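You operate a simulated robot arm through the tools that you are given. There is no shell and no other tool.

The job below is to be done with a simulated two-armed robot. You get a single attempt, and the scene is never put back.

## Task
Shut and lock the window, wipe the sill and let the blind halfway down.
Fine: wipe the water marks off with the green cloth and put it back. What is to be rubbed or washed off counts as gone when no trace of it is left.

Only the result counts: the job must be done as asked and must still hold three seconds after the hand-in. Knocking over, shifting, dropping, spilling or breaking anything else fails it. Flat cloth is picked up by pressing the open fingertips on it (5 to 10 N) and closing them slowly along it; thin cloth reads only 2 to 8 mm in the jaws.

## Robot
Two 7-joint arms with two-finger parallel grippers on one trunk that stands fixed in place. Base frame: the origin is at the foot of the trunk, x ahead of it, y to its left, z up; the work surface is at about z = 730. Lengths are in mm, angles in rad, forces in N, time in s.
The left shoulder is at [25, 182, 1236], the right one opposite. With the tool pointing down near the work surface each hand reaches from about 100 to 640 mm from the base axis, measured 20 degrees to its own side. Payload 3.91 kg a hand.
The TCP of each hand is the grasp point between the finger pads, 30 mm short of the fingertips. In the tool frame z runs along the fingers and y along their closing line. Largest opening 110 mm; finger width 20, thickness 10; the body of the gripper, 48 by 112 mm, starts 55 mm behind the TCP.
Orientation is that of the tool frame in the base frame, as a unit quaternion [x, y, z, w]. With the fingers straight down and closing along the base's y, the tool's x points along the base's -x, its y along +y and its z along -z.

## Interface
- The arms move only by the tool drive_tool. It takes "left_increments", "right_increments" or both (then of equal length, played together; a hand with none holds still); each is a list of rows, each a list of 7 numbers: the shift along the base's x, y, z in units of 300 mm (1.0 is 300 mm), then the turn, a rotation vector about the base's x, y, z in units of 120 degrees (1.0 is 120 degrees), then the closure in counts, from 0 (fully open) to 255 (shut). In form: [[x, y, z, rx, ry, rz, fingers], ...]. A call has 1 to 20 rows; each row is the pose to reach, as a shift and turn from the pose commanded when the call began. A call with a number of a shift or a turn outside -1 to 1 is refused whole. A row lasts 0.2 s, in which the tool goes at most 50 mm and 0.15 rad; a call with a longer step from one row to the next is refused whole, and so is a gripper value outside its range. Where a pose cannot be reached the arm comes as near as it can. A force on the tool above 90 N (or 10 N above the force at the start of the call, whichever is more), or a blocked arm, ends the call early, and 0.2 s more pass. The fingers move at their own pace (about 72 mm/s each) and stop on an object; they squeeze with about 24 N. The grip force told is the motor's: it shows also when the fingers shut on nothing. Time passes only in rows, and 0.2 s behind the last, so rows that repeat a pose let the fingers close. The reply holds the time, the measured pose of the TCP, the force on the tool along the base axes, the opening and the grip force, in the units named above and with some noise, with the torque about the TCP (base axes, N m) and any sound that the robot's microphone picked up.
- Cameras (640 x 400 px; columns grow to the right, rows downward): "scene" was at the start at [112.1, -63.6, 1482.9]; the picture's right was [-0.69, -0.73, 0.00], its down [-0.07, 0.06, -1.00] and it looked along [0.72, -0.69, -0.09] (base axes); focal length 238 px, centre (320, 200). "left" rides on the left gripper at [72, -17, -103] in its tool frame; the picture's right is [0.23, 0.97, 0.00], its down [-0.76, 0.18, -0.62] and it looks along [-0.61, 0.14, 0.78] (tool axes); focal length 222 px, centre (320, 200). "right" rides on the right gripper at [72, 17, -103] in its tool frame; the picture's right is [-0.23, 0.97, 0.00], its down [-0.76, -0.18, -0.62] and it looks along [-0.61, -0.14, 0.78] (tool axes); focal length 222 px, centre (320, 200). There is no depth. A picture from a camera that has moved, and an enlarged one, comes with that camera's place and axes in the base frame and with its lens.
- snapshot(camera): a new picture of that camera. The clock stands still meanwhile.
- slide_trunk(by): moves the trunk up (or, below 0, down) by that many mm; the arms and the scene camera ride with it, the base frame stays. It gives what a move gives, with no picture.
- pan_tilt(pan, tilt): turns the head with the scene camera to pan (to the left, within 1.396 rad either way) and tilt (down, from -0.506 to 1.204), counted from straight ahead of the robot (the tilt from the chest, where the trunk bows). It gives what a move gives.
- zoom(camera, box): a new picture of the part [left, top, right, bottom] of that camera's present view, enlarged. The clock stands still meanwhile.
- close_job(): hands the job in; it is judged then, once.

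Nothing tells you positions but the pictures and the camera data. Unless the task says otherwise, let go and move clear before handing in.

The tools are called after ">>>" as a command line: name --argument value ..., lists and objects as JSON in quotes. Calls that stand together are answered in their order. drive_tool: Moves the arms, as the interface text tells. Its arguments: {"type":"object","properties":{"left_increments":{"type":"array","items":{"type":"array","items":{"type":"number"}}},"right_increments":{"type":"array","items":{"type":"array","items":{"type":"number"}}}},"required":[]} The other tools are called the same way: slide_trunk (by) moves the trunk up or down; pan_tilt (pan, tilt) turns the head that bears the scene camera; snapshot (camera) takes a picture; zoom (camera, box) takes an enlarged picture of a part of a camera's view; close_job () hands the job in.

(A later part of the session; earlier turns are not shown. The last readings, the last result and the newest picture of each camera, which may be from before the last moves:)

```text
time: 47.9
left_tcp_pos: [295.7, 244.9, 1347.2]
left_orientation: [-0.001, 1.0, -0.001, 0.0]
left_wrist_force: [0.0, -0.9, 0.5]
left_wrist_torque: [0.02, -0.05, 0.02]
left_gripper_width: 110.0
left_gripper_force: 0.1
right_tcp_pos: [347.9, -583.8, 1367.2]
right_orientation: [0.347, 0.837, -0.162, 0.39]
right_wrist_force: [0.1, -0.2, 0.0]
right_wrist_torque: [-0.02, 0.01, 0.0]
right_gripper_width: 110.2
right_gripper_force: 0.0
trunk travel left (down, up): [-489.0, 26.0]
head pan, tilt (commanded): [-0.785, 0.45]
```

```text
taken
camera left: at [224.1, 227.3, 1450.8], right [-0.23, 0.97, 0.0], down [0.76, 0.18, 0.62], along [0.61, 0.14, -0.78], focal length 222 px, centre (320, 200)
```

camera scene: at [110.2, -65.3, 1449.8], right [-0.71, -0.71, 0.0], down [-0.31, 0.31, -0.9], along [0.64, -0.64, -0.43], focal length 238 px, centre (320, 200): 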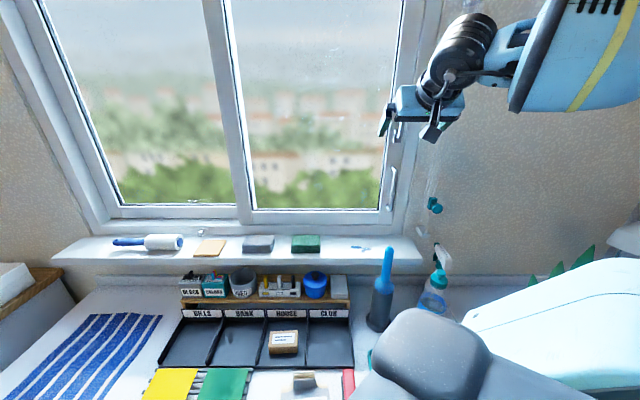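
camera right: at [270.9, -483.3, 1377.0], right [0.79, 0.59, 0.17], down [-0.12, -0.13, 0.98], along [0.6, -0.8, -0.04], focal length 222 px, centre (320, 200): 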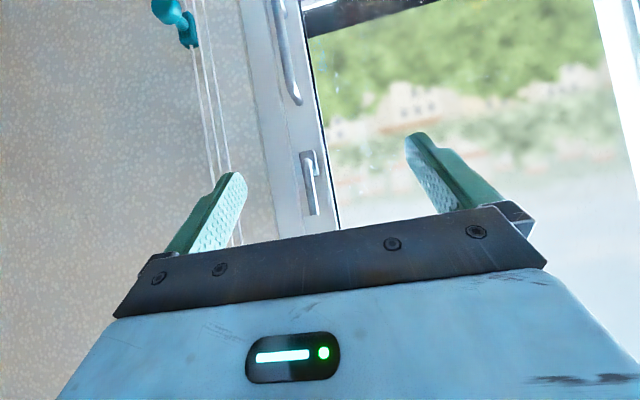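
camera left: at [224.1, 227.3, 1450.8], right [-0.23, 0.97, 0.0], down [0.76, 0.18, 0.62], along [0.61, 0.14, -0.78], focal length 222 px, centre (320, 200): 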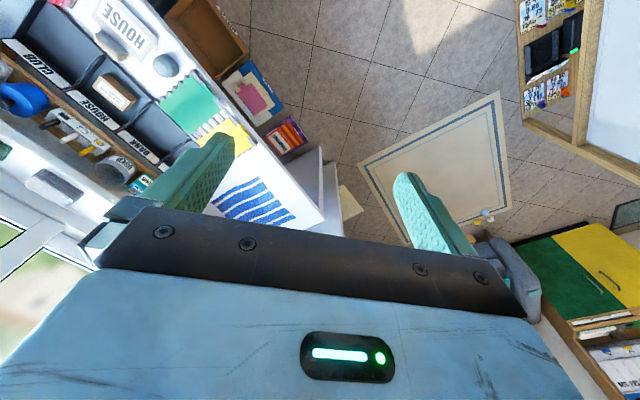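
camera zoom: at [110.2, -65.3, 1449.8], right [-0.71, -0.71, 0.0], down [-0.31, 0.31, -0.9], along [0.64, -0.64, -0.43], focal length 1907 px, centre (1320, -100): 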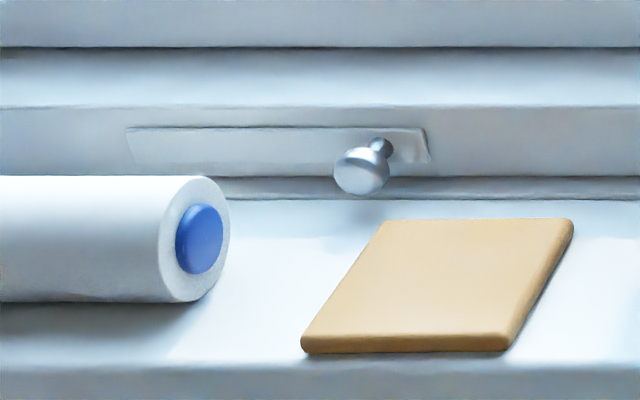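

Everything there looks right: the sash is flush and the lever is up. The green cloth is about 95 × 56 × 32 mm, centred at n≈775, u≈−78. I'll bring the right hand upright over the left-centre and then turn it so it closes along the cloth's 56 mm side.

>>> drive_tool --right_increments '[[0.057, 0.056, -0.065, 0.042, 0.042, 0, 0], [0.113, 0.112, -0.13, 0.084, 0.084, 0, 0], [0.17, 0.168, -0.196, 0.126, 0.126, 0, 0], [0.226, 0.223, -0.261, 0.168, 0.168, 0, 0], [0.283, 0.279, -0.326, 0.21, 0.21, 0, 0], [0.34, 0.335, -0.392, 0.252, 0.252, 0, 0], [0.396, 0.391, -0.457, 0.2946, 0.2946, 0, 0], [0.396, 0.391, -0.457, 0.2946, 0.2946, 0, 0]]'

>>> snapshot --camera "scene"

```text
time: 49.7
left_tcp_pos: [295.3, 244.9, 1345.1]
left_orientation: [0.0, 1.0, 0.0, 0.001]
left_wrist_force: [-0.2, 0.3, 0.3]
left_wrist_torque: [0.0, -0.02, 0.0]
left_gripper_width: 109.6
left_gripper_force: 0.2
right_tcp_pos: [467.3, -466.5, 1227.8]
right_orientation: [0.383, 0.924, 0.001, 0.0]
right_wrist_force: [-0.7, 0.6, 0.4]
right_wrist_torque: [-0.01, 0.0, -0.02]
right_gripper_width: 110.2
right_gripper_force: 0.0
trunk travel left (down, up): [-489.0, 26.0]
head pan, tilt (commanded): [-0.785, 0.45]
```

```text
taken
camera scene: at [109.1, -65.4, 1449.9], right [-0.71, -0.71, 0.0], down [-0.31, 0.31, -0.9], along [0.64, -0.64, -0.43], focal length 238 px, centre (320, 200)
```

scene: 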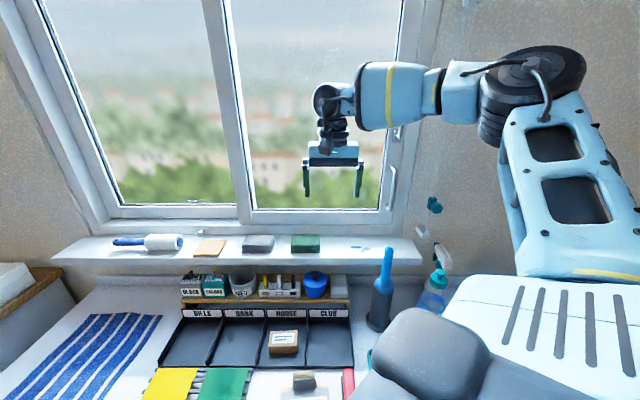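

>>> drive_tool --right_increments '[[0.023, 0.007, -0.028, 0, 0, -0.0625, 0], [0.046, 0.015, -0.056, 0, 0, -0.125, 0], [0.069, 0.022, -0.083, 0, 0, -0.1875, 0], [0.092, 0.029, -0.111, 0, 0, -0.25, 0], [0.115, 0.036, -0.139, 0, 0, -0.3125, 0], [0.138, 0.044, -0.167, 0, 0, -0.375, 0], [0.161, 0.051, -0.194, 0, 0, -0.4375, 0], [0.184, 0.058, -0.222, 0, 0, -0.5, 0], [0.207, 0.065, -0.25, 0, 0, -0.5625, 0], [0.23, 0.073, -0.278, 0, 0, -0.625, 0], [0.253, 0.08, -0.306, 0, 0, -0.6875, 0], [0.276, 0.087, -0.333, 0, 0, -0.75, 0], [0.276, 0.087, -0.333, 0, 0, -0.75, 0]]'

>>> snapshot --camera "scene"

>>> snapshot --camera "right"

```text
time: 52.5
left_tcp_pos: [294.8, 245.5, 1346.3]
left_orientation: [0.0, 1.0, 0.0, 0.0]
left_wrist_force: [-0.7, -0.2, -0.1]
left_wrist_torque: [-0.01, -0.02, 0.02]
left_gripper_width: 109.9
left_gripper_force: 0.1
right_tcp_pos: [553.0, -440.4, 1129.4]
right_orientation: [0.924, 0.381, 0.0, 0.0]
right_wrist_force: [-0.3, 0.1, -0.3]
right_wrist_torque: [0.03, -0.02, 0.04]
right_gripper_width: 109.9
right_gripper_force: 0.0
trunk travel left (down, up): [-489.0, 26.0]
head pan, tilt (commanded): [-0.785, 0.45]
```

```text
taken
camera scene: at [110.1, -65.4, 1449.8], right [-0.71, -0.71, 0.0], down [-0.31, 0.31, -0.9], along [0.64, -0.64, -0.44], focal length 238 px, centre (320, 200)
```

scene: 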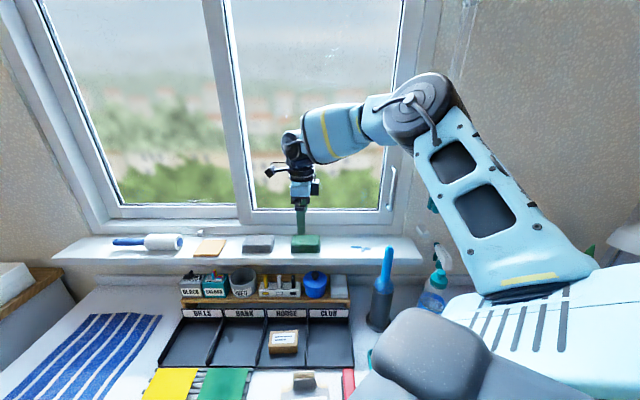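

```text
taken
camera right: at [615.5, -401.2, 1232.9], right [0.53, -0.85, 0.0], down [-0.67, -0.41, 0.62], along [-0.53, -0.33, -0.78], focal length 222 px, centre (320, 200)
```

right: 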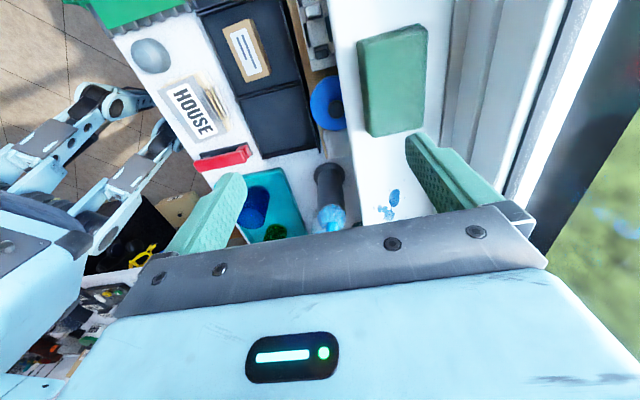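

The hand is upright and turned correctly. I'll set the jaw to about 84 mm to stay clear of the window frame, move over the cloth, and check the alignment before going down.

>>> drive_tool --right_increments '[[0.06, -0.06, 0, 0, 0, 0, 30], [0.12, -0.12, 0, 0, 0, 0, 60], [0.178, -0.175, 0, 0, 0, 0, 60], [0.178, -0.175, -0.08, 0, 0, 0, 60], [0.178, -0.175, -0.16, 0, 0, 0, 60], [0.178, -0.175, -0.23, 0, 0, 0, 60], [0.178, -0.175, -0.23, 0, 0, 0, 60]]'

>>> snapshot --camera "right"

>>> zoom --camera "scene" --box '[230, 160, 400, 280]'

```text
time: 54.1
left_tcp_pos: [296.3, 245.8, 1347.2]
left_orientation: [-0.001, 1.0, 0.0, 0.0]
left_wrist_force: [-0.6, -0.5, 0.3]
left_wrist_torque: [0.0, 0.0, -0.02]
left_gripper_width: 110.1
left_gripper_force: 0.1
right_tcp_pos: [603.9, -495.0, 1059.8]
right_orientation: [0.924, 0.382, 0.0, 0.0]
right_wrist_force: [-1.4, 1.4, 0.3]
right_wrist_torque: [-0.01, -0.03, 0.01]
right_gripper_width: 84.2
right_gripper_force: 0.1
trunk travel left (down, up): [-489.0, 26.0]
head pan, tilt (commanded): [-0.785, 0.45]
```

```text
taken
camera right: at [667.8, -455.9, 1162.3], right [0.53, -0.85, 0.0], down [-0.66, -0.41, 0.62], along [-0.53, -0.33, -0.78], focal length 222 px, centre (320, 200)
```

right: 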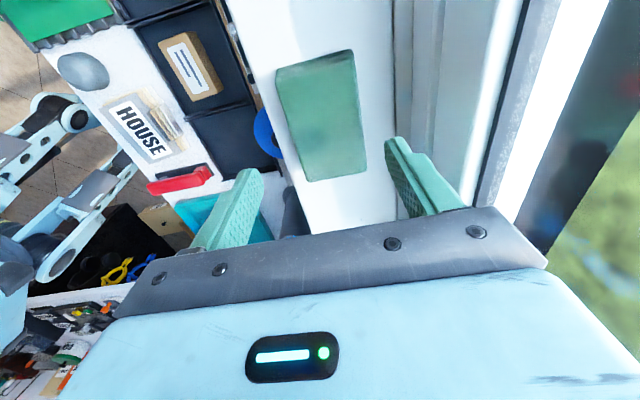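

```text
3.33 times, centred on (315, 220) of scene
camera zoom: at [109.9, -65.1, 1449.8], right [-0.71, -0.71, 0.0], down [-0.31, 0.31, -0.9], along [0.64, -0.64, -0.43], focal length 795 px, centre (337, 133)
```

zoom: 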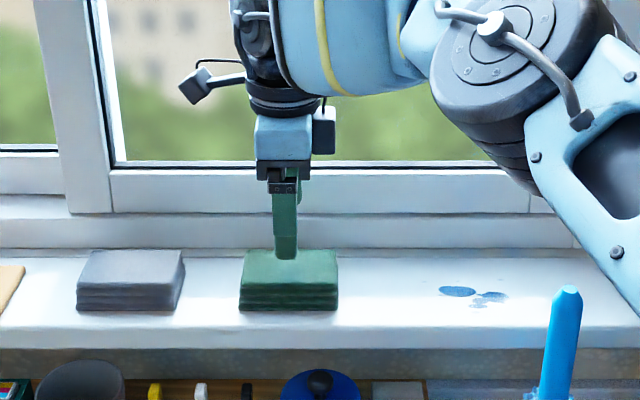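

The hand camera puts the cloth at n 758–812 and the sill top at z≈950. I'll shift 8 mm toward the window, narrow the jaw to 74 mm, and descend around the cloth.

>>> drive_tool --right_increments '[[0.023, -0.015, 0, 0, 0, 0, 83], [0.023, -0.015, -0.06, 0, 0, 0, 83], [0.023, -0.015, -0.12, 0, 0, 0, 83], [0.023, -0.015, -0.16, 0, 0, 0, 83], [0.023, -0.015, -0.2, 0, 0, 0, 83], [0.023, -0.015, -0.23, 0, 0, 0, 83], [0.023, -0.015, -0.23, 0, 0, 0, 83]]'

>>> snapshot --camera "right"

>>> zoom --camera "scene" --box '[250, 200, 370, 280]'

```text
time: 55.7
left_tcp_pos: [295.2, 243.9, 1346.5]
left_orientation: [0.0, 1.0, 0.001, 0.0]
left_wrist_force: [0.0, 0.4, 0.5]
left_wrist_torque: [0.02, 0.0, -0.01]
left_gripper_width: 109.7
left_gripper_force: 0.1
right_tcp_pos: [600.2, -493.7, 994.0]
right_orientation: [0.924, 0.383, 0.001, 0.001]
right_wrist_force: [0.8, 0.8, -0.6]
right_wrist_torque: [-0.01, 0.01, 0.01]
right_gripper_width: 74.4
right_gripper_force: 0.1
right hand out of reach, approached as far as the arm can: row 2, 3, 4, 5, 6, 7
trunk travel left (down, up): [-489.0, 26.0]
head pan, tilt (commanded): [-0.785, 0.45]
```

```text
taken
camera right: at [664.1, -455.3, 1096.8], right [0.53, -0.85, 0.0], down [-0.67, -0.41, 0.62], along [-0.53, -0.33, -0.78], focal length 222 px, centre (320, 200)
```

right: 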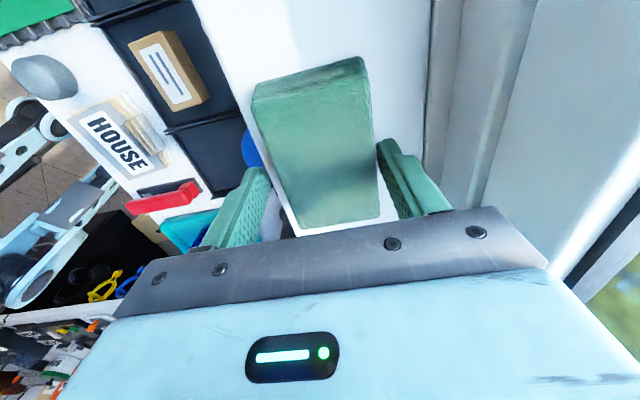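

```text
5.00 times, centred on (310, 240) of scene
camera zoom: at [110.3, -65.4, 1449.7], right [-0.71, -0.71, 0.0], down [-0.31, 0.31, -0.9], along [0.64, -0.64, -0.44], focal length 1192 px, centre (370, 0)
```

zoom: 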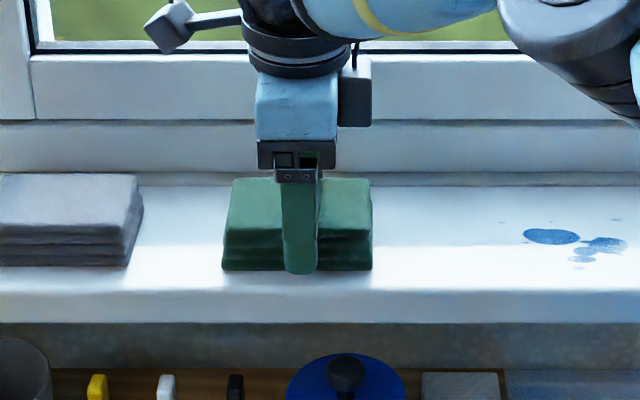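

The upright tool is at its reach limit, at n≈773. A forward tilt of 8° should give the extra reach; I'll apply it in place and centre on the cloth.

>>> drive_tool --right_increments '[[0.008, 0.003, 0, -0.0236, -0.0236, 0, 83], [0.016, 0.006, 0, -0.0473, -0.0473, 0, 83], [0.0247, 0.0083, 0, -0.0473, -0.0473, 0, 83], [0.0247, 0.0083, -0.01, -0.0473, -0.0473, 0, 83], [0.0247, 0.0083, -0.01, -0.0473, -0.0473, 0, 83]]'

>>> snapshot --camera "right"

>>> zoom --camera "scene" --box '[250, 200, 370, 280]'

```text
time: 56.9
left_tcp_pos: [295.2, 245.8, 1346.3]
left_orientation: [0.0, 1.0, -0.001, -0.001]
left_wrist_force: [-0.1, 0.0, -0.4]
left_wrist_torque: [0.01, 0.04, 0.01]
left_gripper_width: 109.9
left_gripper_force: 0.0
right_tcp_pos: [608.8, -494.1, 991.0]
right_orientation: [0.922, 0.381, 0.026, 0.065]
right_wrist_force: [0.6, 0.9, 0.5]
right_wrist_torque: [-0.01, 0.01, 0.01]
right_gripper_width: 74.5
right_gripper_force: 0.2
trunk travel left (down, up): [-489.0, 26.0]
head pan, tilt (commanded): [-0.785, 0.45]
```

```text
taken
camera right: at [660.6, -443.5, 1095.7], right [0.52, -0.84, 0.14], down [-0.72, -0.35, 0.59], along [-0.45, -0.41, -0.79], focal length 222 px, centre (320, 200)
```

right: 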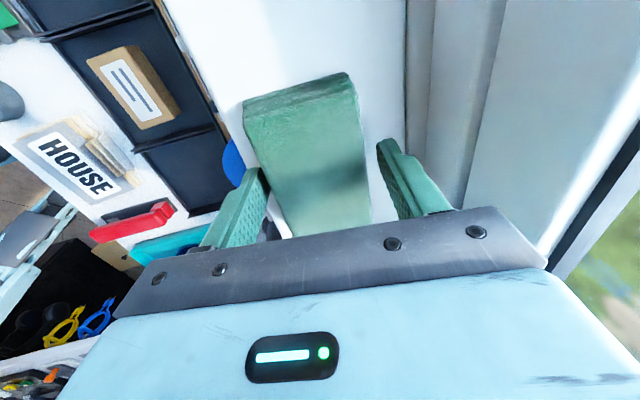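

```text
5.00 times, centred on (310, 240) of scene
camera zoom: at [110.4, -65.4, 1449.7], right [-0.71, -0.71, 0.0], down [-0.31, 0.31, -0.9], along [0.64, -0.64, -0.44], focal length 1192 px, centre (370, 0)
```

zoom: 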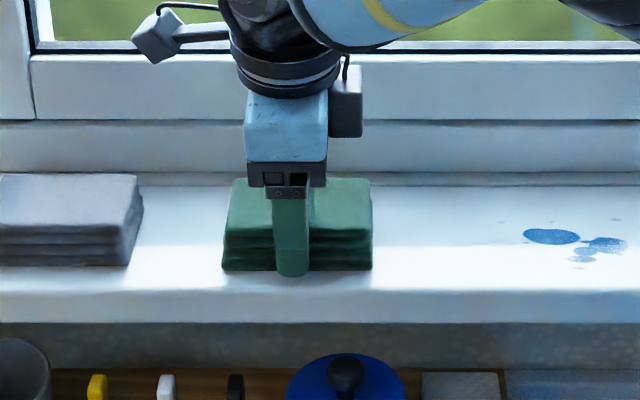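

>>> drive_tool --right_increments '[[0, 0, 0, 0, 0, 0, 95], [0, 0, 0, 0, 0, 0, 107], [0, 0, 0, 0, 0, 0, 119], [0, 0, 0, 0, 0, 0, 131], [0, 0, 0, 0, 0, 0, 143], [0, 0, 0, 0, 0, 0, 160], [0, 0, 0, 0, 0, 0, 180], [0, 0, 0, 0, 0, 0, 180]]'

>>> snapshot --camera "right"

>>> zoom --camera "scene" --box '[250, 200, 370, 280]'

```text
time: 58.7
left_tcp_pos: [294.3, 244.5, 1345.4]
left_orientation: [0.0, 1.0, -0.001, 0.001]
left_wrist_force: [0.4, 0.4, 0.5]
left_wrist_torque: [-0.01, 0.02, 0.0]
left_gripper_width: 110.1
left_gripper_force: 0.0
right_tcp_pos: [608.3, -492.4, 991.3]
right_orientation: [0.922, 0.382, 0.026, 0.065]
right_wrist_force: [0.4, 0.2, 0.1]
right_wrist_torque: [-0.01, 0.04, 0.02]
right_gripper_width: 66.6
right_gripper_force: 23.9
trunk travel left (down, up): [-489.0, 26.0]
head pan, tilt (commanded): [-0.785, 0.45]
```

```text
taken
camera right: at [660.6, -443.4, 1096.0], right [0.52, -0.84, 0.14], down [-0.72, -0.35, 0.59], along [-0.45, -0.41, -0.79], focal length 222 px, centre (320, 200)
```

right: 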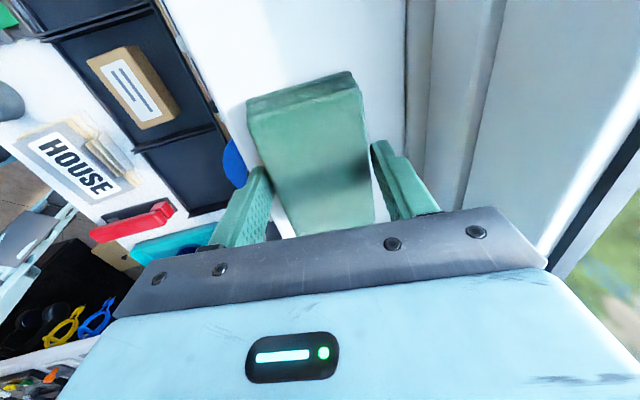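

```text
5.00 times, centred on (310, 240) of scene
camera zoom: at [110.3, -65.3, 1449.7], right [-0.71, -0.71, 0.0], down [-0.31, 0.31, -0.9], along [0.64, -0.64, -0.44], focal length 1192 px, centre (370, 0)
```

zoom: 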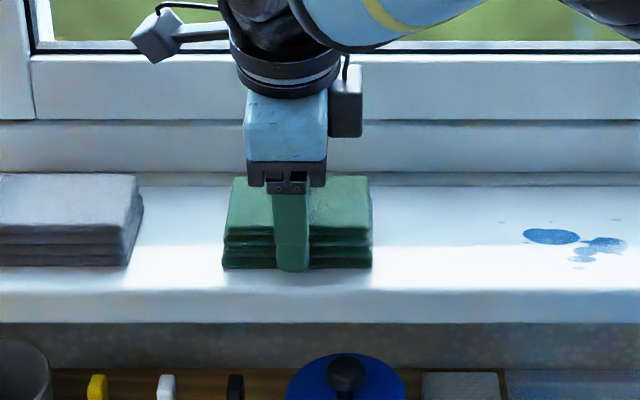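

The cloth is gripped, 66 mm wide with firm jaw force. I'll lift it slightly to check the hold.

>>> drive_tool --right_increments '[[0, 0, 0, 0, 0, 0, 255], [0, 0, 0.02, 0, 0, 0, 255], [0, 0, 0.05, 0, 0, 0, 255], [0, 0, 0.08, 0, 0, 0, 255], [0, 0, 0.08, 0, 0, 0, 255]]'

>>> snapshot --camera "right"

>>> zoom --camera "scene" --box '[250, 200, 370, 280]'

```text
time: 59.9
left_tcp_pos: [295.7, 244.4, 1345.6]
left_orientation: [0.001, 1.0, 0.0, -0.001]
left_wrist_force: [-0.3, 0.1, 0.0]
left_wrist_torque: [-0.01, 0.01, 0.02]
left_gripper_width: 110.2
left_gripper_force: 0.1
right_tcp_pos: [607.8, -492.1, 1015.5]
right_orientation: [0.921, 0.383, 0.028, 0.064]
right_wrist_force: [-0.1, -0.5, 0.2]
right_wrist_torque: [-0.02, 0.01, -0.01]
right_gripper_width: 0.0
right_gripper_force: 23.9
trunk travel left (down, up): [-489.0, 26.0]
head pan, tilt (commanded): [-0.785, 0.45]
```

```text
taken
camera right: at [660.2, -442.9, 1119.6], right [0.52, -0.84, 0.14], down [-0.72, -0.35, 0.59], along [-0.45, -0.41, -0.79], focal length 222 px, centre (320, 200)
```

right: 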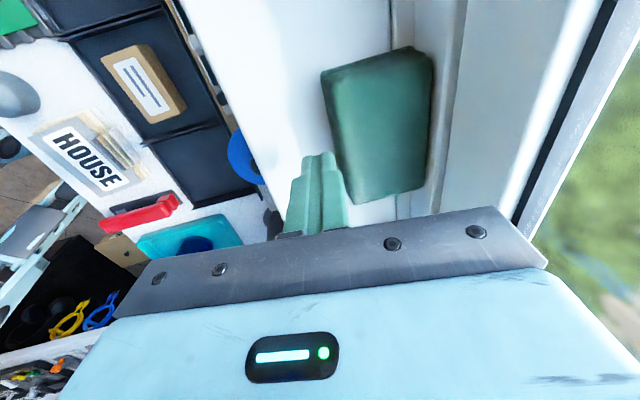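

```text
5.00 times, centred on (310, 240) of scene
camera zoom: at [110.4, -65.4, 1449.7], right [-0.71, -0.71, 0.0], down [-0.31, 0.31, -0.9], along [0.64, -0.64, -0.44], focal length 1192 px, centre (370, 0)
```

zoom: 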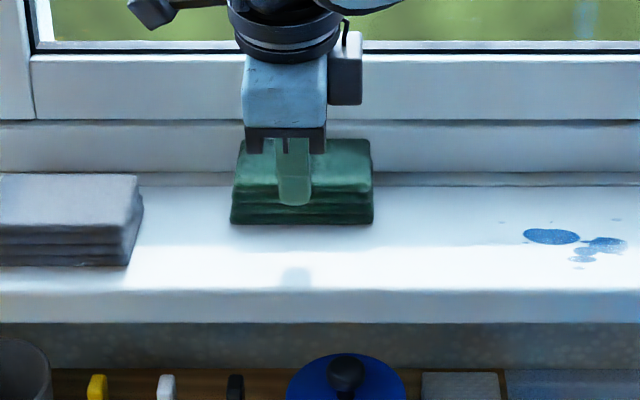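

The block-like cloth slipped backward out of the tilted jaws and now sits at the back of the sill, still flat. I'll grip it end to end along the wall instead, where tilting forward keeps the pads flat on it. First I'll lift clear and turn the hand back.

>>> drive_tool --right_increments '[[0, 0, 0.1, 0, 0, 0, 255], [-0.03, 0.03, 0.22, 0, 0, 0, 255], [-0.07, 0.07, 0.32, 0.0236, 0.0236, 0, 255], [-0.12, 0.12, 0.38, 0.0473, 0.0473, 0, 200], [-0.12, 0.12, 0.38, 0.0473, 0.0473, 0, 120]]'

>>> snapshot --camera "right"

>>> zoom --camera "scene" --box '[250, 200, 370, 280]'

```text
time: 61.1
left_tcp_pos: [295.7, 245.7, 1346.8]
left_orientation: [0.0, 1.0, 0.0, 0.0]
left_wrist_force: [-0.7, -0.6, 0.2]
left_wrist_torque: [-0.01, 0.03, 0.0]
left_gripper_width: 110.0
left_gripper_force: 0.0
right_tcp_pos: [569.6, -458.4, 1131.9]
right_orientation: [0.924, 0.383, -0.002, -0.001]
right_wrist_force: [-0.4, 0.3, 0.3]
right_wrist_torque: [-0.02, -0.01, -0.01]
right_gripper_width: 58.1
right_gripper_force: 0.2
trunk travel left (down, up): [-489.0, 26.0]
head pan, tilt (commanded): [-0.785, 0.45]
```

```text
taken
camera right: at [633.0, -419.0, 1234.0], right [0.53, -0.85, 0.0], down [-0.66, -0.41, 0.62], along [-0.53, -0.33, -0.78], focal length 222 px, centre (320, 200)
```

right: 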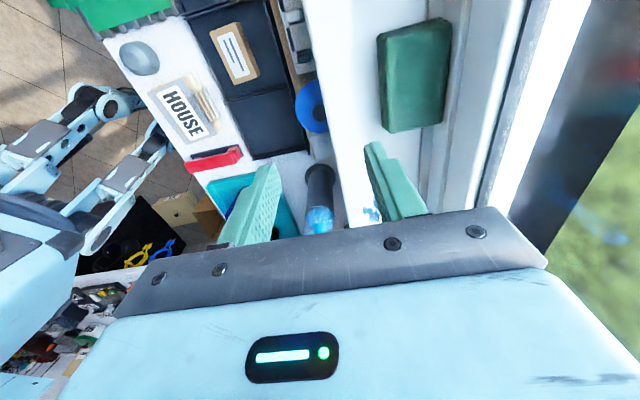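

```text
5.00 times, centred on (310, 240) of scene
camera zoom: at [110.9, -65.7, 1449.6], right [-0.71, -0.71, 0.0], down [-0.31, 0.31, -0.9], along [0.64, -0.64, -0.44], focal length 1192 px, centre (370, 0)
```

zoom: 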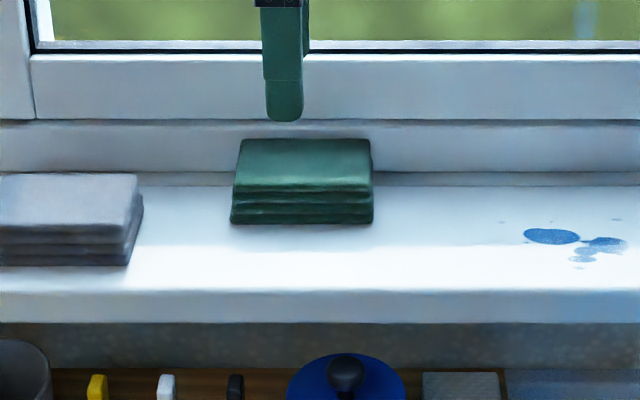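

>>> drive_tool --right_increments '[[0, 0, 0, 0, 0, 0.0625, 60], [0, 0, 0, 0, 0, 0.125, 0], [0, 0, 0, 0, 0, 0.1875, 0], [0, 0, 0, 0, 0, 0.25, 0], [0, 0, 0, 0, 0, 0.3125, 0], [0, 0, 0, 0, 0, 0.375, 0], [0, 0, 0, 0, 0, 0.4375, 0], [0, 0, 0, 0, 0, 0.5, 0], [0, 0, 0, 0, 0, 0.5625, 0], [0, 0, 0, 0, 0, 0.625, 0], [0, 0, 0, 0, 0, 0.6875, 0], [0, 0, 0, 0, 0, 0.75, 0]]'

>>> drive_tool --right_increments '[[0.01, -0.01, 0, -0.0442, -0.0442, 0, 0], [0.025, -0.025, 0, -0.0884, -0.0884, 0, 0], [0.045, -0.045, 0, -0.1326, -0.1326, 0, 0], [0.06, -0.06, 0, -0.1768, -0.1768, 0, 0], [0.06, -0.06, 0, -0.1768, -0.1768, 0, 0]]'

>>> snapshot --camera "right"

>>> zoom --camera "scene" --box '[230, 160, 400, 280]'

```text
time: 63.7
left_tcp_pos: [295.1, 245.1, 1345.8]
left_orientation: [0.0, 1.0, 0.0, 0.0]
left_wrist_force: [-0.8, -0.4, -0.4]
left_wrist_torque: [-0.02, 0.02, 0.06]
left_gripper_width: 110.1
left_gripper_force: 0.1
right_tcp_pos: [572.0, -456.5, 1130.0]
right_orientation: [0.381, 0.924, 0.0, 0.0]
right_wrist_force: [0.3, 0.5, 0.2]
right_wrist_torque: [-0.03, 0.04, 0.02]
right_gripper_width: 110.0
right_gripper_force: 0.0
trunk travel left (down, up): [-489.0, 26.0]
head pan, tilt (commanded): [-0.785, 0.45]
```

```text
time: 64.9
left_tcp_pos: [296.2, 245.4, 1346.6]
left_orientation: [0.0, 1.0, 0.0, 0.0]
left_wrist_force: [0.0, 0.3, 1.1]
left_wrist_torque: [-0.01, -0.01, 0.01]
left_gripper_width: 110.0
left_gripper_force: 0.0
right_tcp_pos: [589.0, -474.4, 1130.3]
right_orientation: [0.37, 0.892, -0.1, 0.24]
right_wrist_force: [0.5, -0.3, -0.5]
right_wrist_torque: [0.02, 0.0, 0.03]
right_gripper_width: 110.0
right_gripper_force: 0.0
trunk travel left (down, up): [-489.0, 26.0]
head pan, tilt (commanded): [-0.785, 0.45]
```

```text
taken
camera right: at [519.3, -381.6, 1183.0], right [0.83, 0.55, 0.11], down [0.12, -0.37, 0.92], along [0.55, -0.75, -0.37], focal length 222 px, centre (320, 200)
```

right: 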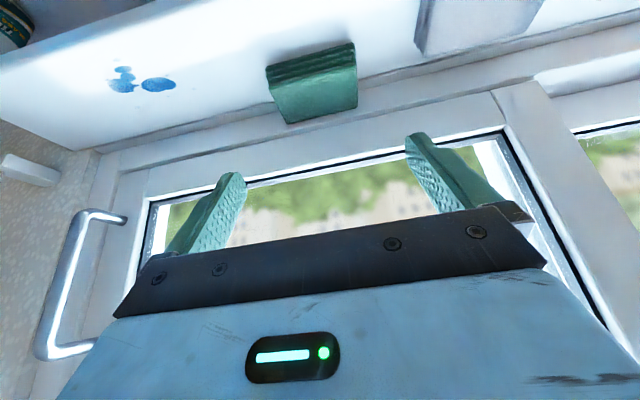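

```text
3.33 times, centred on (315, 220) of scene
camera zoom: at [110.6, -65.7, 1449.7], right [-0.71, -0.71, 0.0], down [-0.31, 0.31, -0.9], along [0.64, -0.64, -0.44], focal length 795 px, centre (337, 133)
```

zoom: 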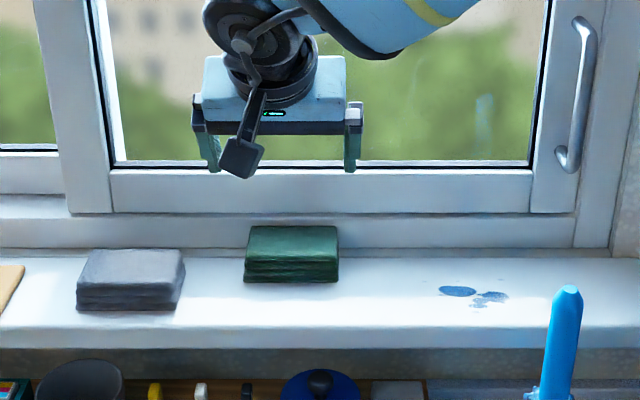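

The hand is tilted 30°, centred on the cloth at u≈−81. I'll go down to just above it and check both finger clearances.

>>> drive_tool --right_increments '[[0.04, -0.04, -0.08, 0, 0, 0, 0], [0.08, -0.08, -0.17, 0, 0, 0, 0], [0.12, -0.12, -0.26, 0, 0, 0, 0], [0.1485, -0.1485, -0.34, 0, 0, 0, 0], [0.1485, -0.1485, -0.34, 0, 0, 0, 0]]'

>>> snapshot --camera "right"

>>> zoom --camera "scene" --box '[250, 190, 370, 270]'

```text
time: 66.1
left_tcp_pos: [296.0, 245.7, 1347.2]
left_orientation: [-0.001, 1.0, 0.0, 0.0]
left_wrist_force: [-0.8, -0.3, -0.5]
left_wrist_torque: [0.0, 0.0, 0.02]
left_gripper_width: 110.0
left_gripper_force: 0.1
right_tcp_pos: [633.3, -518.6, 1028.0]
right_orientation: [0.37, 0.892, -0.099, 0.24]
right_wrist_force: [0.2, 0.6, 0.4]
right_wrist_torque: [0.01, 0.04, -0.04]
right_gripper_width: 110.2
right_gripper_force: 0.1
trunk travel left (down, up): [-489.0, 26.0]
head pan, tilt (commanded): [-0.785, 0.45]
```

```text
taken
camera right: at [563.8, -425.3, 1080.9], right [0.83, 0.55, 0.11], down [0.12, -0.37, 0.92], along [0.55, -0.75, -0.37], focal length 222 px, centre (320, 200)
```

right: 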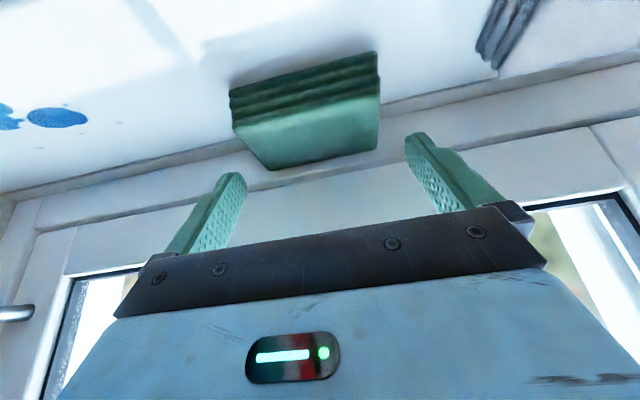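

```text
5.00 times, centred on (310, 230) of scene
camera zoom: at [109.7, -65.0, 1449.9], right [-0.71, -0.71, 0.0], down [-0.31, 0.31, -0.9], along [0.64, -0.64, -0.43], focal length 1192 px, centre (370, 50)
```

zoom: 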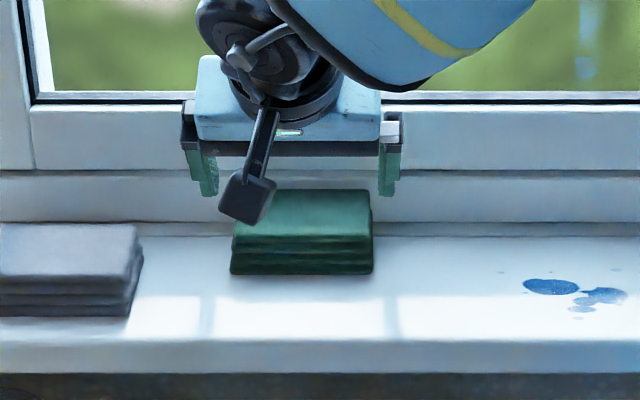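

>>> drive_tool --right_increments '[[-0.0035, -0.0035, -0.02, 0, 0, 0, 0], [-0.0035, -0.0035, -0.045, 0, 0, 0, 0], [-0.0035, -0.0035, -0.07, 0, 0, 0, 0], [-0.0035, -0.0035, -0.07, 0, 0, 0, 0]]'

>>> snapshot --camera "right"

>>> zoom --camera "scene" --box '[250, 190, 370, 270]'

```text
time: 67.1
left_tcp_pos: [296.6, 245.5, 1346.4]
left_orientation: [0.0, 1.0, 0.0, -0.001]
left_wrist_force: [-0.3, 0.3, 0.2]
left_wrist_torque: [-0.02, 0.02, 0.02]
left_gripper_width: 110.1
left_gripper_force: 0.0
right_tcp_pos: [632.5, -521.0, 1006.8]
right_orientation: [0.37, 0.892, -0.099, 0.239]
right_wrist_force: [-0.3, 0.3, -0.4]
right_wrist_torque: [0.01, 0.03, 0.0]
right_gripper_width: 110.1
right_gripper_force: 0.0
trunk travel left (down, up): [-489.0, 26.0]
head pan, tilt (commanded): [-0.785, 0.45]
```

```text
taken
camera right: at [563.5, -427.4, 1059.4], right [0.83, 0.55, 0.11], down [0.12, -0.37, 0.92], along [0.55, -0.75, -0.37], focal length 222 px, centre (320, 200)
```

right: 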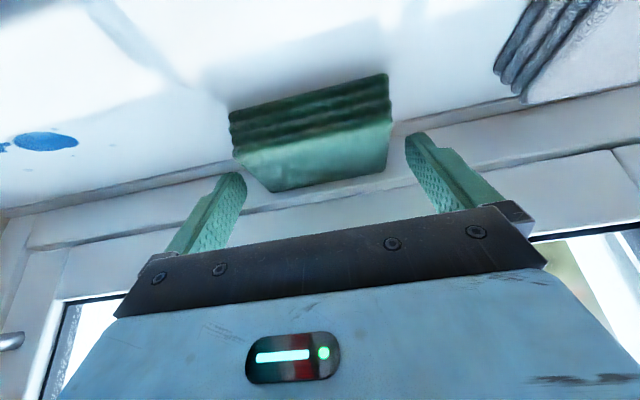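

```text
5.00 times, centred on (310, 230) of scene
camera zoom: at [110.2, -65.3, 1449.7], right [-0.71, -0.71, 0.0], down [-0.31, 0.31, -0.9], along [0.64, -0.64, -0.44], focal length 1192 px, centre (370, 50)
```

zoom: 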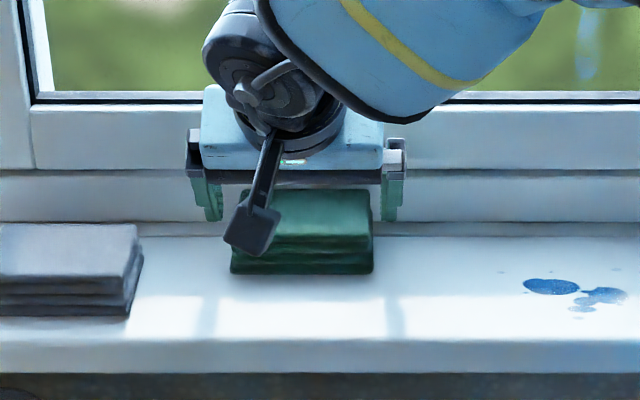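

Both fingers are clear of the ends, by roughly 5 mm each side. I'll descend to the grip height.

>>> drive_tool --right_increments '[[0, 0, -0.018, 0, 0, 0, 0], [0, 0, -0.036, 0, 0, 0, 0], [0, 0, -0.054, 0, 0, 0, 0], [0, 0, -0.068, 0, 0, 0, 0], [0, 0, -0.068, 0, 0, 0, 0]]'

>>> snapshot --camera "right"

>>> zoom --camera "scene" --box '[250, 190, 370, 270]'

```text
time: 68.3
left_tcp_pos: [296.1, 244.2, 1346.5]
left_orientation: [0.0, 1.0, 0.0, 0.0]
left_wrist_force: [-0.2, -0.3, 0.0]
left_wrist_torque: [-0.01, 0.0, 0.0]
left_gripper_width: 109.9
left_gripper_force: 0.1
right_tcp_pos: [630.8, -518.3, 986.3]
right_orientation: [0.37, 0.892, -0.1, 0.239]
right_wrist_force: [0.7, 0.0, -0.1]
right_wrist_torque: [0.03, -0.02, 0.02]
right_gripper_width: 109.8
right_gripper_force: 0.1
trunk travel left (down, up): [-489.0, 26.0]
head pan, tilt (commanded): [-0.785, 0.45]
```

```text
taken
camera right: at [562.7, -426.9, 1038.6], right [0.83, 0.55, 0.11], down [0.12, -0.37, 0.92], along [0.55, -0.75, -0.37], focal length 222 px, centre (320, 200)
```

right: 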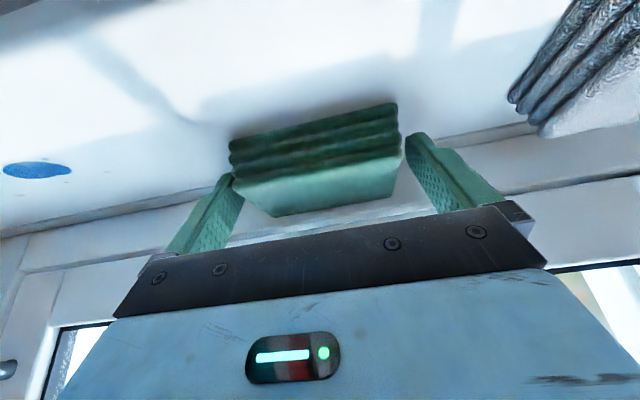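

```text
5.00 times, centred on (310, 230) of scene
camera zoom: at [110.3, -65.4, 1449.7], right [-0.71, -0.71, 0.0], down [-0.31, 0.31, -0.9], along [0.64, -0.64, -0.44], focal length 1192 px, centre (370, 50)
```

zoom: 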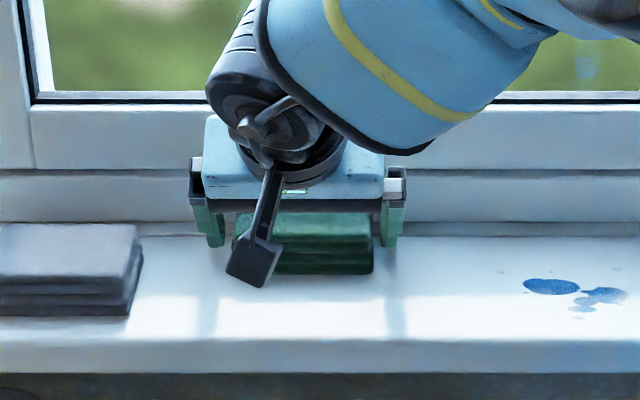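

>>> drive_tool --right_increments '[[0, 0, 0, 0, 0, 0, 10], [0, 0, 0, 0, 0, 0, 20], [0, 0, 0, 0, 0, 0, 30], [0, 0, 0, 0, 0, 0, 40], [0, 0, 0, 0, 0, 0, 50], [0, 0, 0, 0, 0, 0, 60], [0, 0, 0, 0, 0, 0, 60]]'

>>> snapshot --camera "right"

```text
time: 69.9
left_tcp_pos: [295.7, 244.7, 1345.4]
left_orientation: [0.0, 1.0, 0.0, 0.0]
left_wrist_force: [0.0, 0.1, 0.5]
left_wrist_torque: [-0.01, -0.01, 0.02]
left_gripper_width: 110.1
left_gripper_force: 0.0
right_tcp_pos: [631.3, -519.7, 986.4]
right_orientation: [0.37, 0.892, -0.099, 0.239]
right_wrist_force: [0.2, 0.5, 0.7]
right_wrist_torque: [0.0, 0.02, -0.03]
right_gripper_width: 99.3
right_gripper_force: 23.9
trunk travel left (down, up): [-489.0, 26.0]
head pan, tilt (commanded): [-0.785, 0.45]
```

```text
taken
camera right: at [562.7, -427.0, 1038.7], right [0.83, 0.55, 0.11], down [0.12, -0.37, 0.92], along [0.55, -0.75, -0.37], focal length 222 px, centre (320, 200)
```

right: 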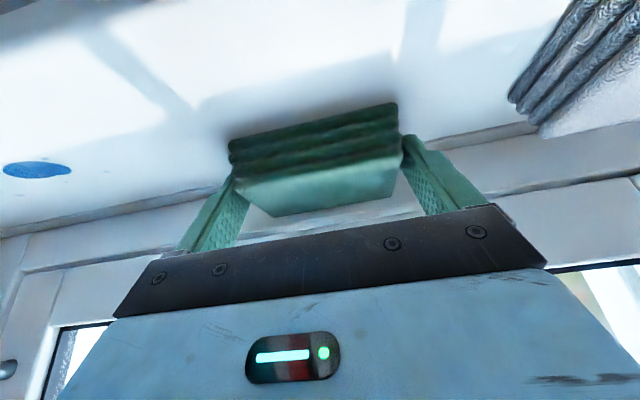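

The cloth is gripped end to end: 99 mm, 24 N. I'll lift a few millimetres and check that it comes along.

>>> drive_tool --right_increments '[[0, 0, 0.01, 0, 0, 0, 70], [0, 0, 0.03, 0, 0, 0, 70], [0, 0, 0.05, 0, 0, 0, 70], [0, 0, 0.05, 0, 0, 0, 70]]'

>>> snapshot --camera "right"

>>> zoom --camera "scene" --box '[250, 190, 370, 270]'

```text
time: 70.9
left_tcp_pos: [296.5, 245.3, 1345.5]
left_orientation: [0.0, 1.0, 0.001, 0.0]
left_wrist_force: [0.1, -0.3, -0.3]
left_wrist_torque: [0.0, -0.02, -0.02]
left_gripper_width: 109.7
left_gripper_force: 0.0
right_tcp_pos: [630.7, -521.0, 1001.0]
right_orientation: [0.37, 0.892, -0.099, 0.239]
right_wrist_force: [-0.1, 0.9, -1.2]
right_wrist_torque: [0.01, 0.03, 0.02]
right_gripper_width: 99.2
right_gripper_force: 24.0
trunk travel left (down, up): [-489.0, 26.0]
head pan, tilt (commanded): [-0.785, 0.45]
```

```text
taken
camera right: at [562.4, -427.4, 1054.2], right [0.83, 0.55, 0.11], down [0.12, -0.37, 0.92], along [0.55, -0.75, -0.37], focal length 222 px, centre (320, 200)
```

right: 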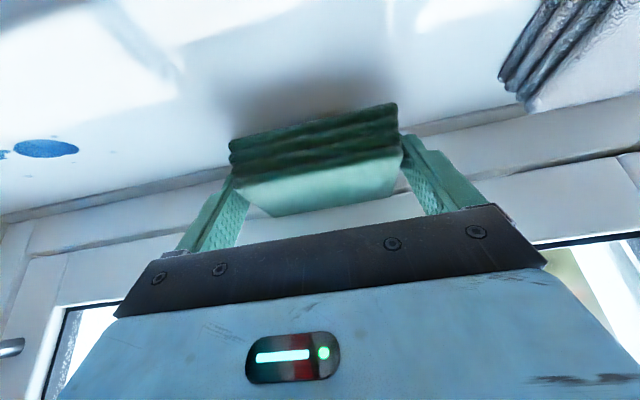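

```text
5.00 times, centred on (310, 230) of scene
camera zoom: at [110.5, -65.5, 1449.7], right [-0.71, -0.71, 0.0], down [-0.31, 0.31, -0.9], along [0.64, -0.64, -0.44], focal length 1192 px, centre (370, 50)
```

zoom: 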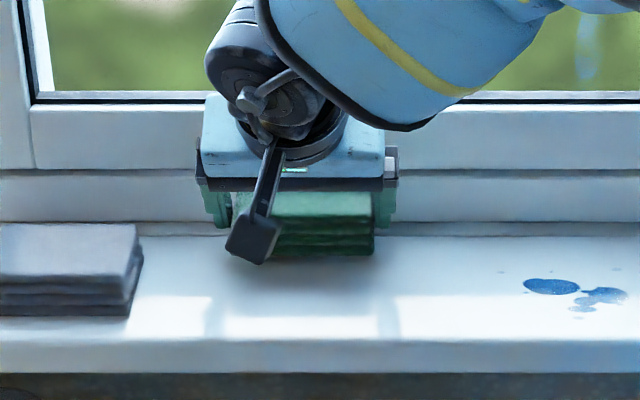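

The cloth is held well. I'll carry it low over the sill to the marks, staying left of the brush handle.

>>> drive_tool --right_increments '[[-0.05, 0.02, 0.03, 0, 0, 0, 75], [-0.11, 0.01, 0.04, 0, 0, 0, 75], [-0.2, -0.05, 0.04, 0, 0, 0, 75], [-0.29, -0.12, 0.04, 0, 0, 0, 75], [-0.38, -0.185, 0.04, 0, 0, 0, 75], [-0.4738, -0.2456, 0.03, 0, 0, 0, 75], [-0.4738, -0.2456, 0.02, 0, 0, 0, 75]]'

>>> snapshot --camera "right"

>>> snapshot --camera "scene"

>>> zoom --camera "scene" --box '[290, 190, 430, 280]'

```text
time: 72.5
left_tcp_pos: [296.1, 245.8, 1345.8]
left_orientation: [0.001, 1.0, 0.0, 0.0]
left_wrist_force: [-0.1, -0.6, -0.1]
left_wrist_torque: [0.0, 0.0, 0.0]
left_gripper_width: 109.6
left_gripper_force: 0.0
right_tcp_pos: [489.9, -592.8, 1005.3]
right_orientation: [0.369, 0.893, -0.1, 0.239]
right_wrist_force: [0.9, 0.4, 0.3]
right_wrist_torque: [-0.03, 0.02, 0.03]
right_gripper_width: 99.2
right_gripper_force: 23.9
trunk travel left (down, up): [-489.0, 26.0]
head pan, tilt (commanded): [-0.785, 0.45]
```

```text
taken
camera right: at [420.4, -499.9, 1058.8], right [0.83, 0.55, 0.11], down [0.12, -0.37, 0.92], along [0.55, -0.75, -0.37], focal length 222 px, centre (320, 200)
```

right: 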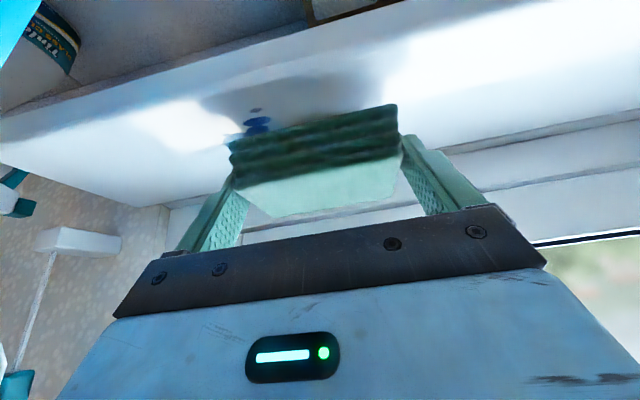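

```text
taken
camera scene: at [111.3, -65.1, 1449.6], right [-0.71, -0.71, 0.0], down [-0.31, 0.31, -0.9], along [0.64, -0.64, -0.44], focal length 238 px, centre (320, 200)
```

scene: 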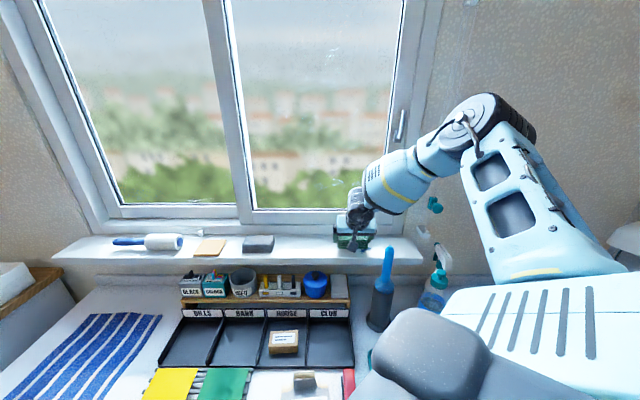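

```text
4.44 times, centred on (360, 235) of scene
camera zoom: at [111.3, -65.1, 1449.6], right [-0.71, -0.71, 0.0], down [-0.31, 0.31, -0.9], along [0.64, -0.64, -0.44], focal length 1060 px, centre (142, 44)
```

zoom: 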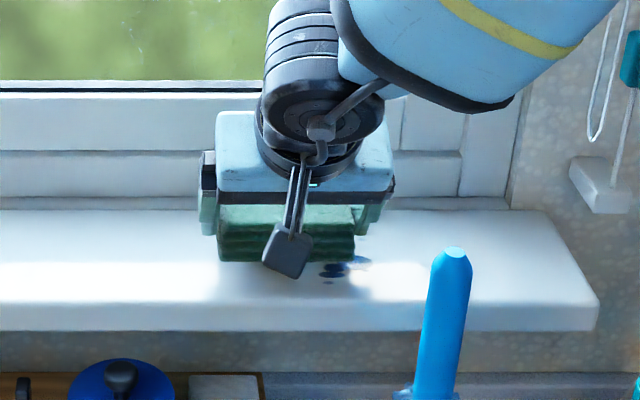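

>>> drive_tool --right_increments '[[0, 0, -0.03, 0, 0, 0, 75], [0, 0, -0.05, 0, 0, 0, 75], [0, 0, -0.063, 0, 0, 0, 75], [0, 0, -0.07, 0, 0, 0, 75], [0, 0, -0.07, 0, 0, 0, 75]]'

```text
time: 73.7
left_tcp_pos: [296.5, 245.3, 1347.6]
left_orientation: [0.0, 1.0, 0.0, 0.0]
left_wrist_force: [0.5, -0.6, 0.7]
left_wrist_torque: [0.0, 0.01, 0.01]
left_gripper_width: 110.0
left_gripper_force: 0.0
right_tcp_pos: [488.9, -594.3, 986.1]
right_orientation: [0.37, 0.893, -0.099, 0.239]
right_wrist_force: [-0.2, 0.8, -0.4]
right_wrist_torque: [0.01, 0.01, 0.01]
right_gripper_width: 99.3
right_gripper_force: 23.8
trunk travel left (down, up): [-489.0, 26.0]
head pan, tilt (commanded): [-0.785, 0.45]
```

>>> drive_tool --right_increments '[[0, 0, -0.005, 0, 0, 0, 75], [0, 0, -0.01, 0, 0, 0, 75], [0, 0, -0.01, 0, 0, 0, 75]]'

```text
time: 74.5
left_tcp_pos: [295.3, 246.0, 1346.5]
left_orientation: [0.001, 1.0, 0.0, 0.001]
left_wrist_force: [0.3, 0.2, -0.3]
left_wrist_torque: [-0.03, 0.01, -0.05]
left_gripper_width: 110.1
left_gripper_force: 0.0
right_tcp_pos: [490.7, -593.4, 985.2]
right_orientation: [0.369, 0.892, -0.099, 0.241]
right_wrist_force: [-0.8, -1.9, 11.3]
right_wrist_torque: [0.03, 0.22, 0.0]
right_gripper_width: 99.1
right_gripper_force: 24.2
trunk travel left (down, up): [-489.0, 26.0]
head pan, tilt (commanded): [-0.785, 0.45]
```

Contact is at about 11 N, a good wiping pressure. I'll stroke across the marks and back.

>>> drive_tool --right_increments '[[-0.0236, -0.0236, -0.01, 0, 0, 0, 75], [-0.0471, -0.0471, -0.01, 0, 0, 0, 75], [-0.0707, -0.0707, -0.01, 0, 0, 0, 75], [-0.0943, -0.0943, -0.01, 0, 0, 0, 75], [-0.1178, -0.1178, -0.01, 0, 0, 0, 75], [-0.1297, -0.1297, -0.01, 0, 0, 0, 75], [-0.158, -0.1014, -0.01, 0, 0, 0, 75], [-0.1344, -0.0778, -0.01, 0, 0, 0, 75], [-0.1108, -0.0542, -0.01, 0, 0, 0, 75], [-0.0872, -0.0306, -0.01, 0, 0, 0, 75], [-0.0637, -0.0071, -0.01, 0, 0, 0, 75], [-0.0401, 0.0165, -0.01, 0, 0, 0, 75], [-0.0165, 0.0401, -0.01, 0, 0, 0, 75]]'

>>> zoom --camera "scene" --box '[290, 190, 430, 280]'

>>> snapshot --camera "right"

```text
time: 77.3
left_tcp_pos: [292.0, 245.9, 1345.9]
left_orientation: [0.0, 1.0, -0.001, 0.001]
left_wrist_force: [0.1, 0.0, 0.2]
left_wrist_torque: [0.01, 0.0, -0.02]
left_gripper_width: 110.0
left_gripper_force: 0.1
right_tcp_pos: [484.1, -580.7, 981.2]
right_orientation: [0.371, 0.892, -0.1, 0.241]
right_wrist_force: [-6.9, -6.5, 19.6]
right_wrist_torque: [-0.32, 0.17, -0.06]
right_gripper_width: 99.2
right_gripper_force: 24.4
trunk travel left (down, up): [-489.0, 26.0]
head pan, tilt (commanded): [-0.785, 0.45]
```

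```text
4.44 times, centred on (360, 235) of scene
camera zoom: at [107.9, -64.3, 1449.9], right [-0.71, -0.71, 0.0], down [-0.31, 0.31, -0.9], along [0.64, -0.64, -0.43], focal length 1060 px, centre (142, 44)
```

zoom: 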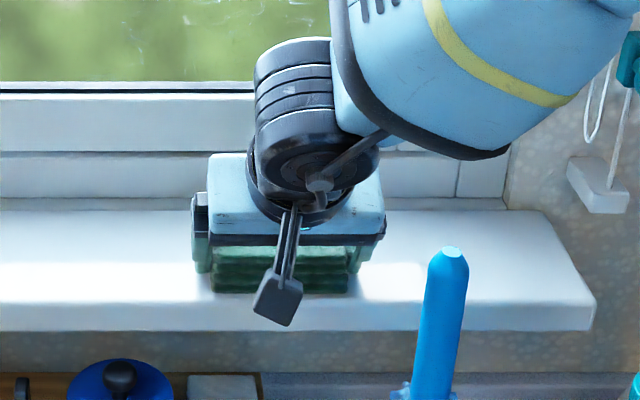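

```text
taken
camera right: at [414.5, -488.5, 1033.6], right [0.83, 0.55, 0.11], down [0.12, -0.37, 0.92], along [0.55, -0.75, -0.37], focal length 222 px, centre (320, 200)
```

right: 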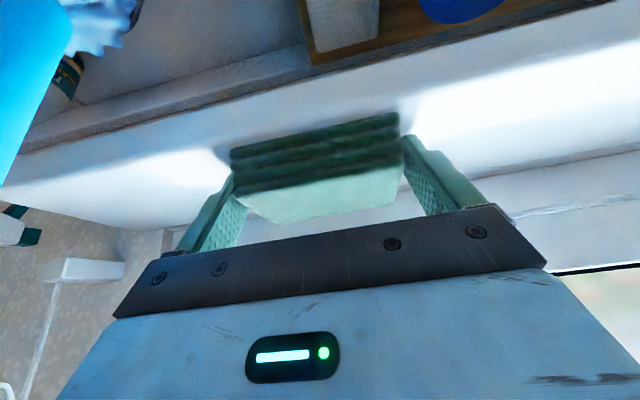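

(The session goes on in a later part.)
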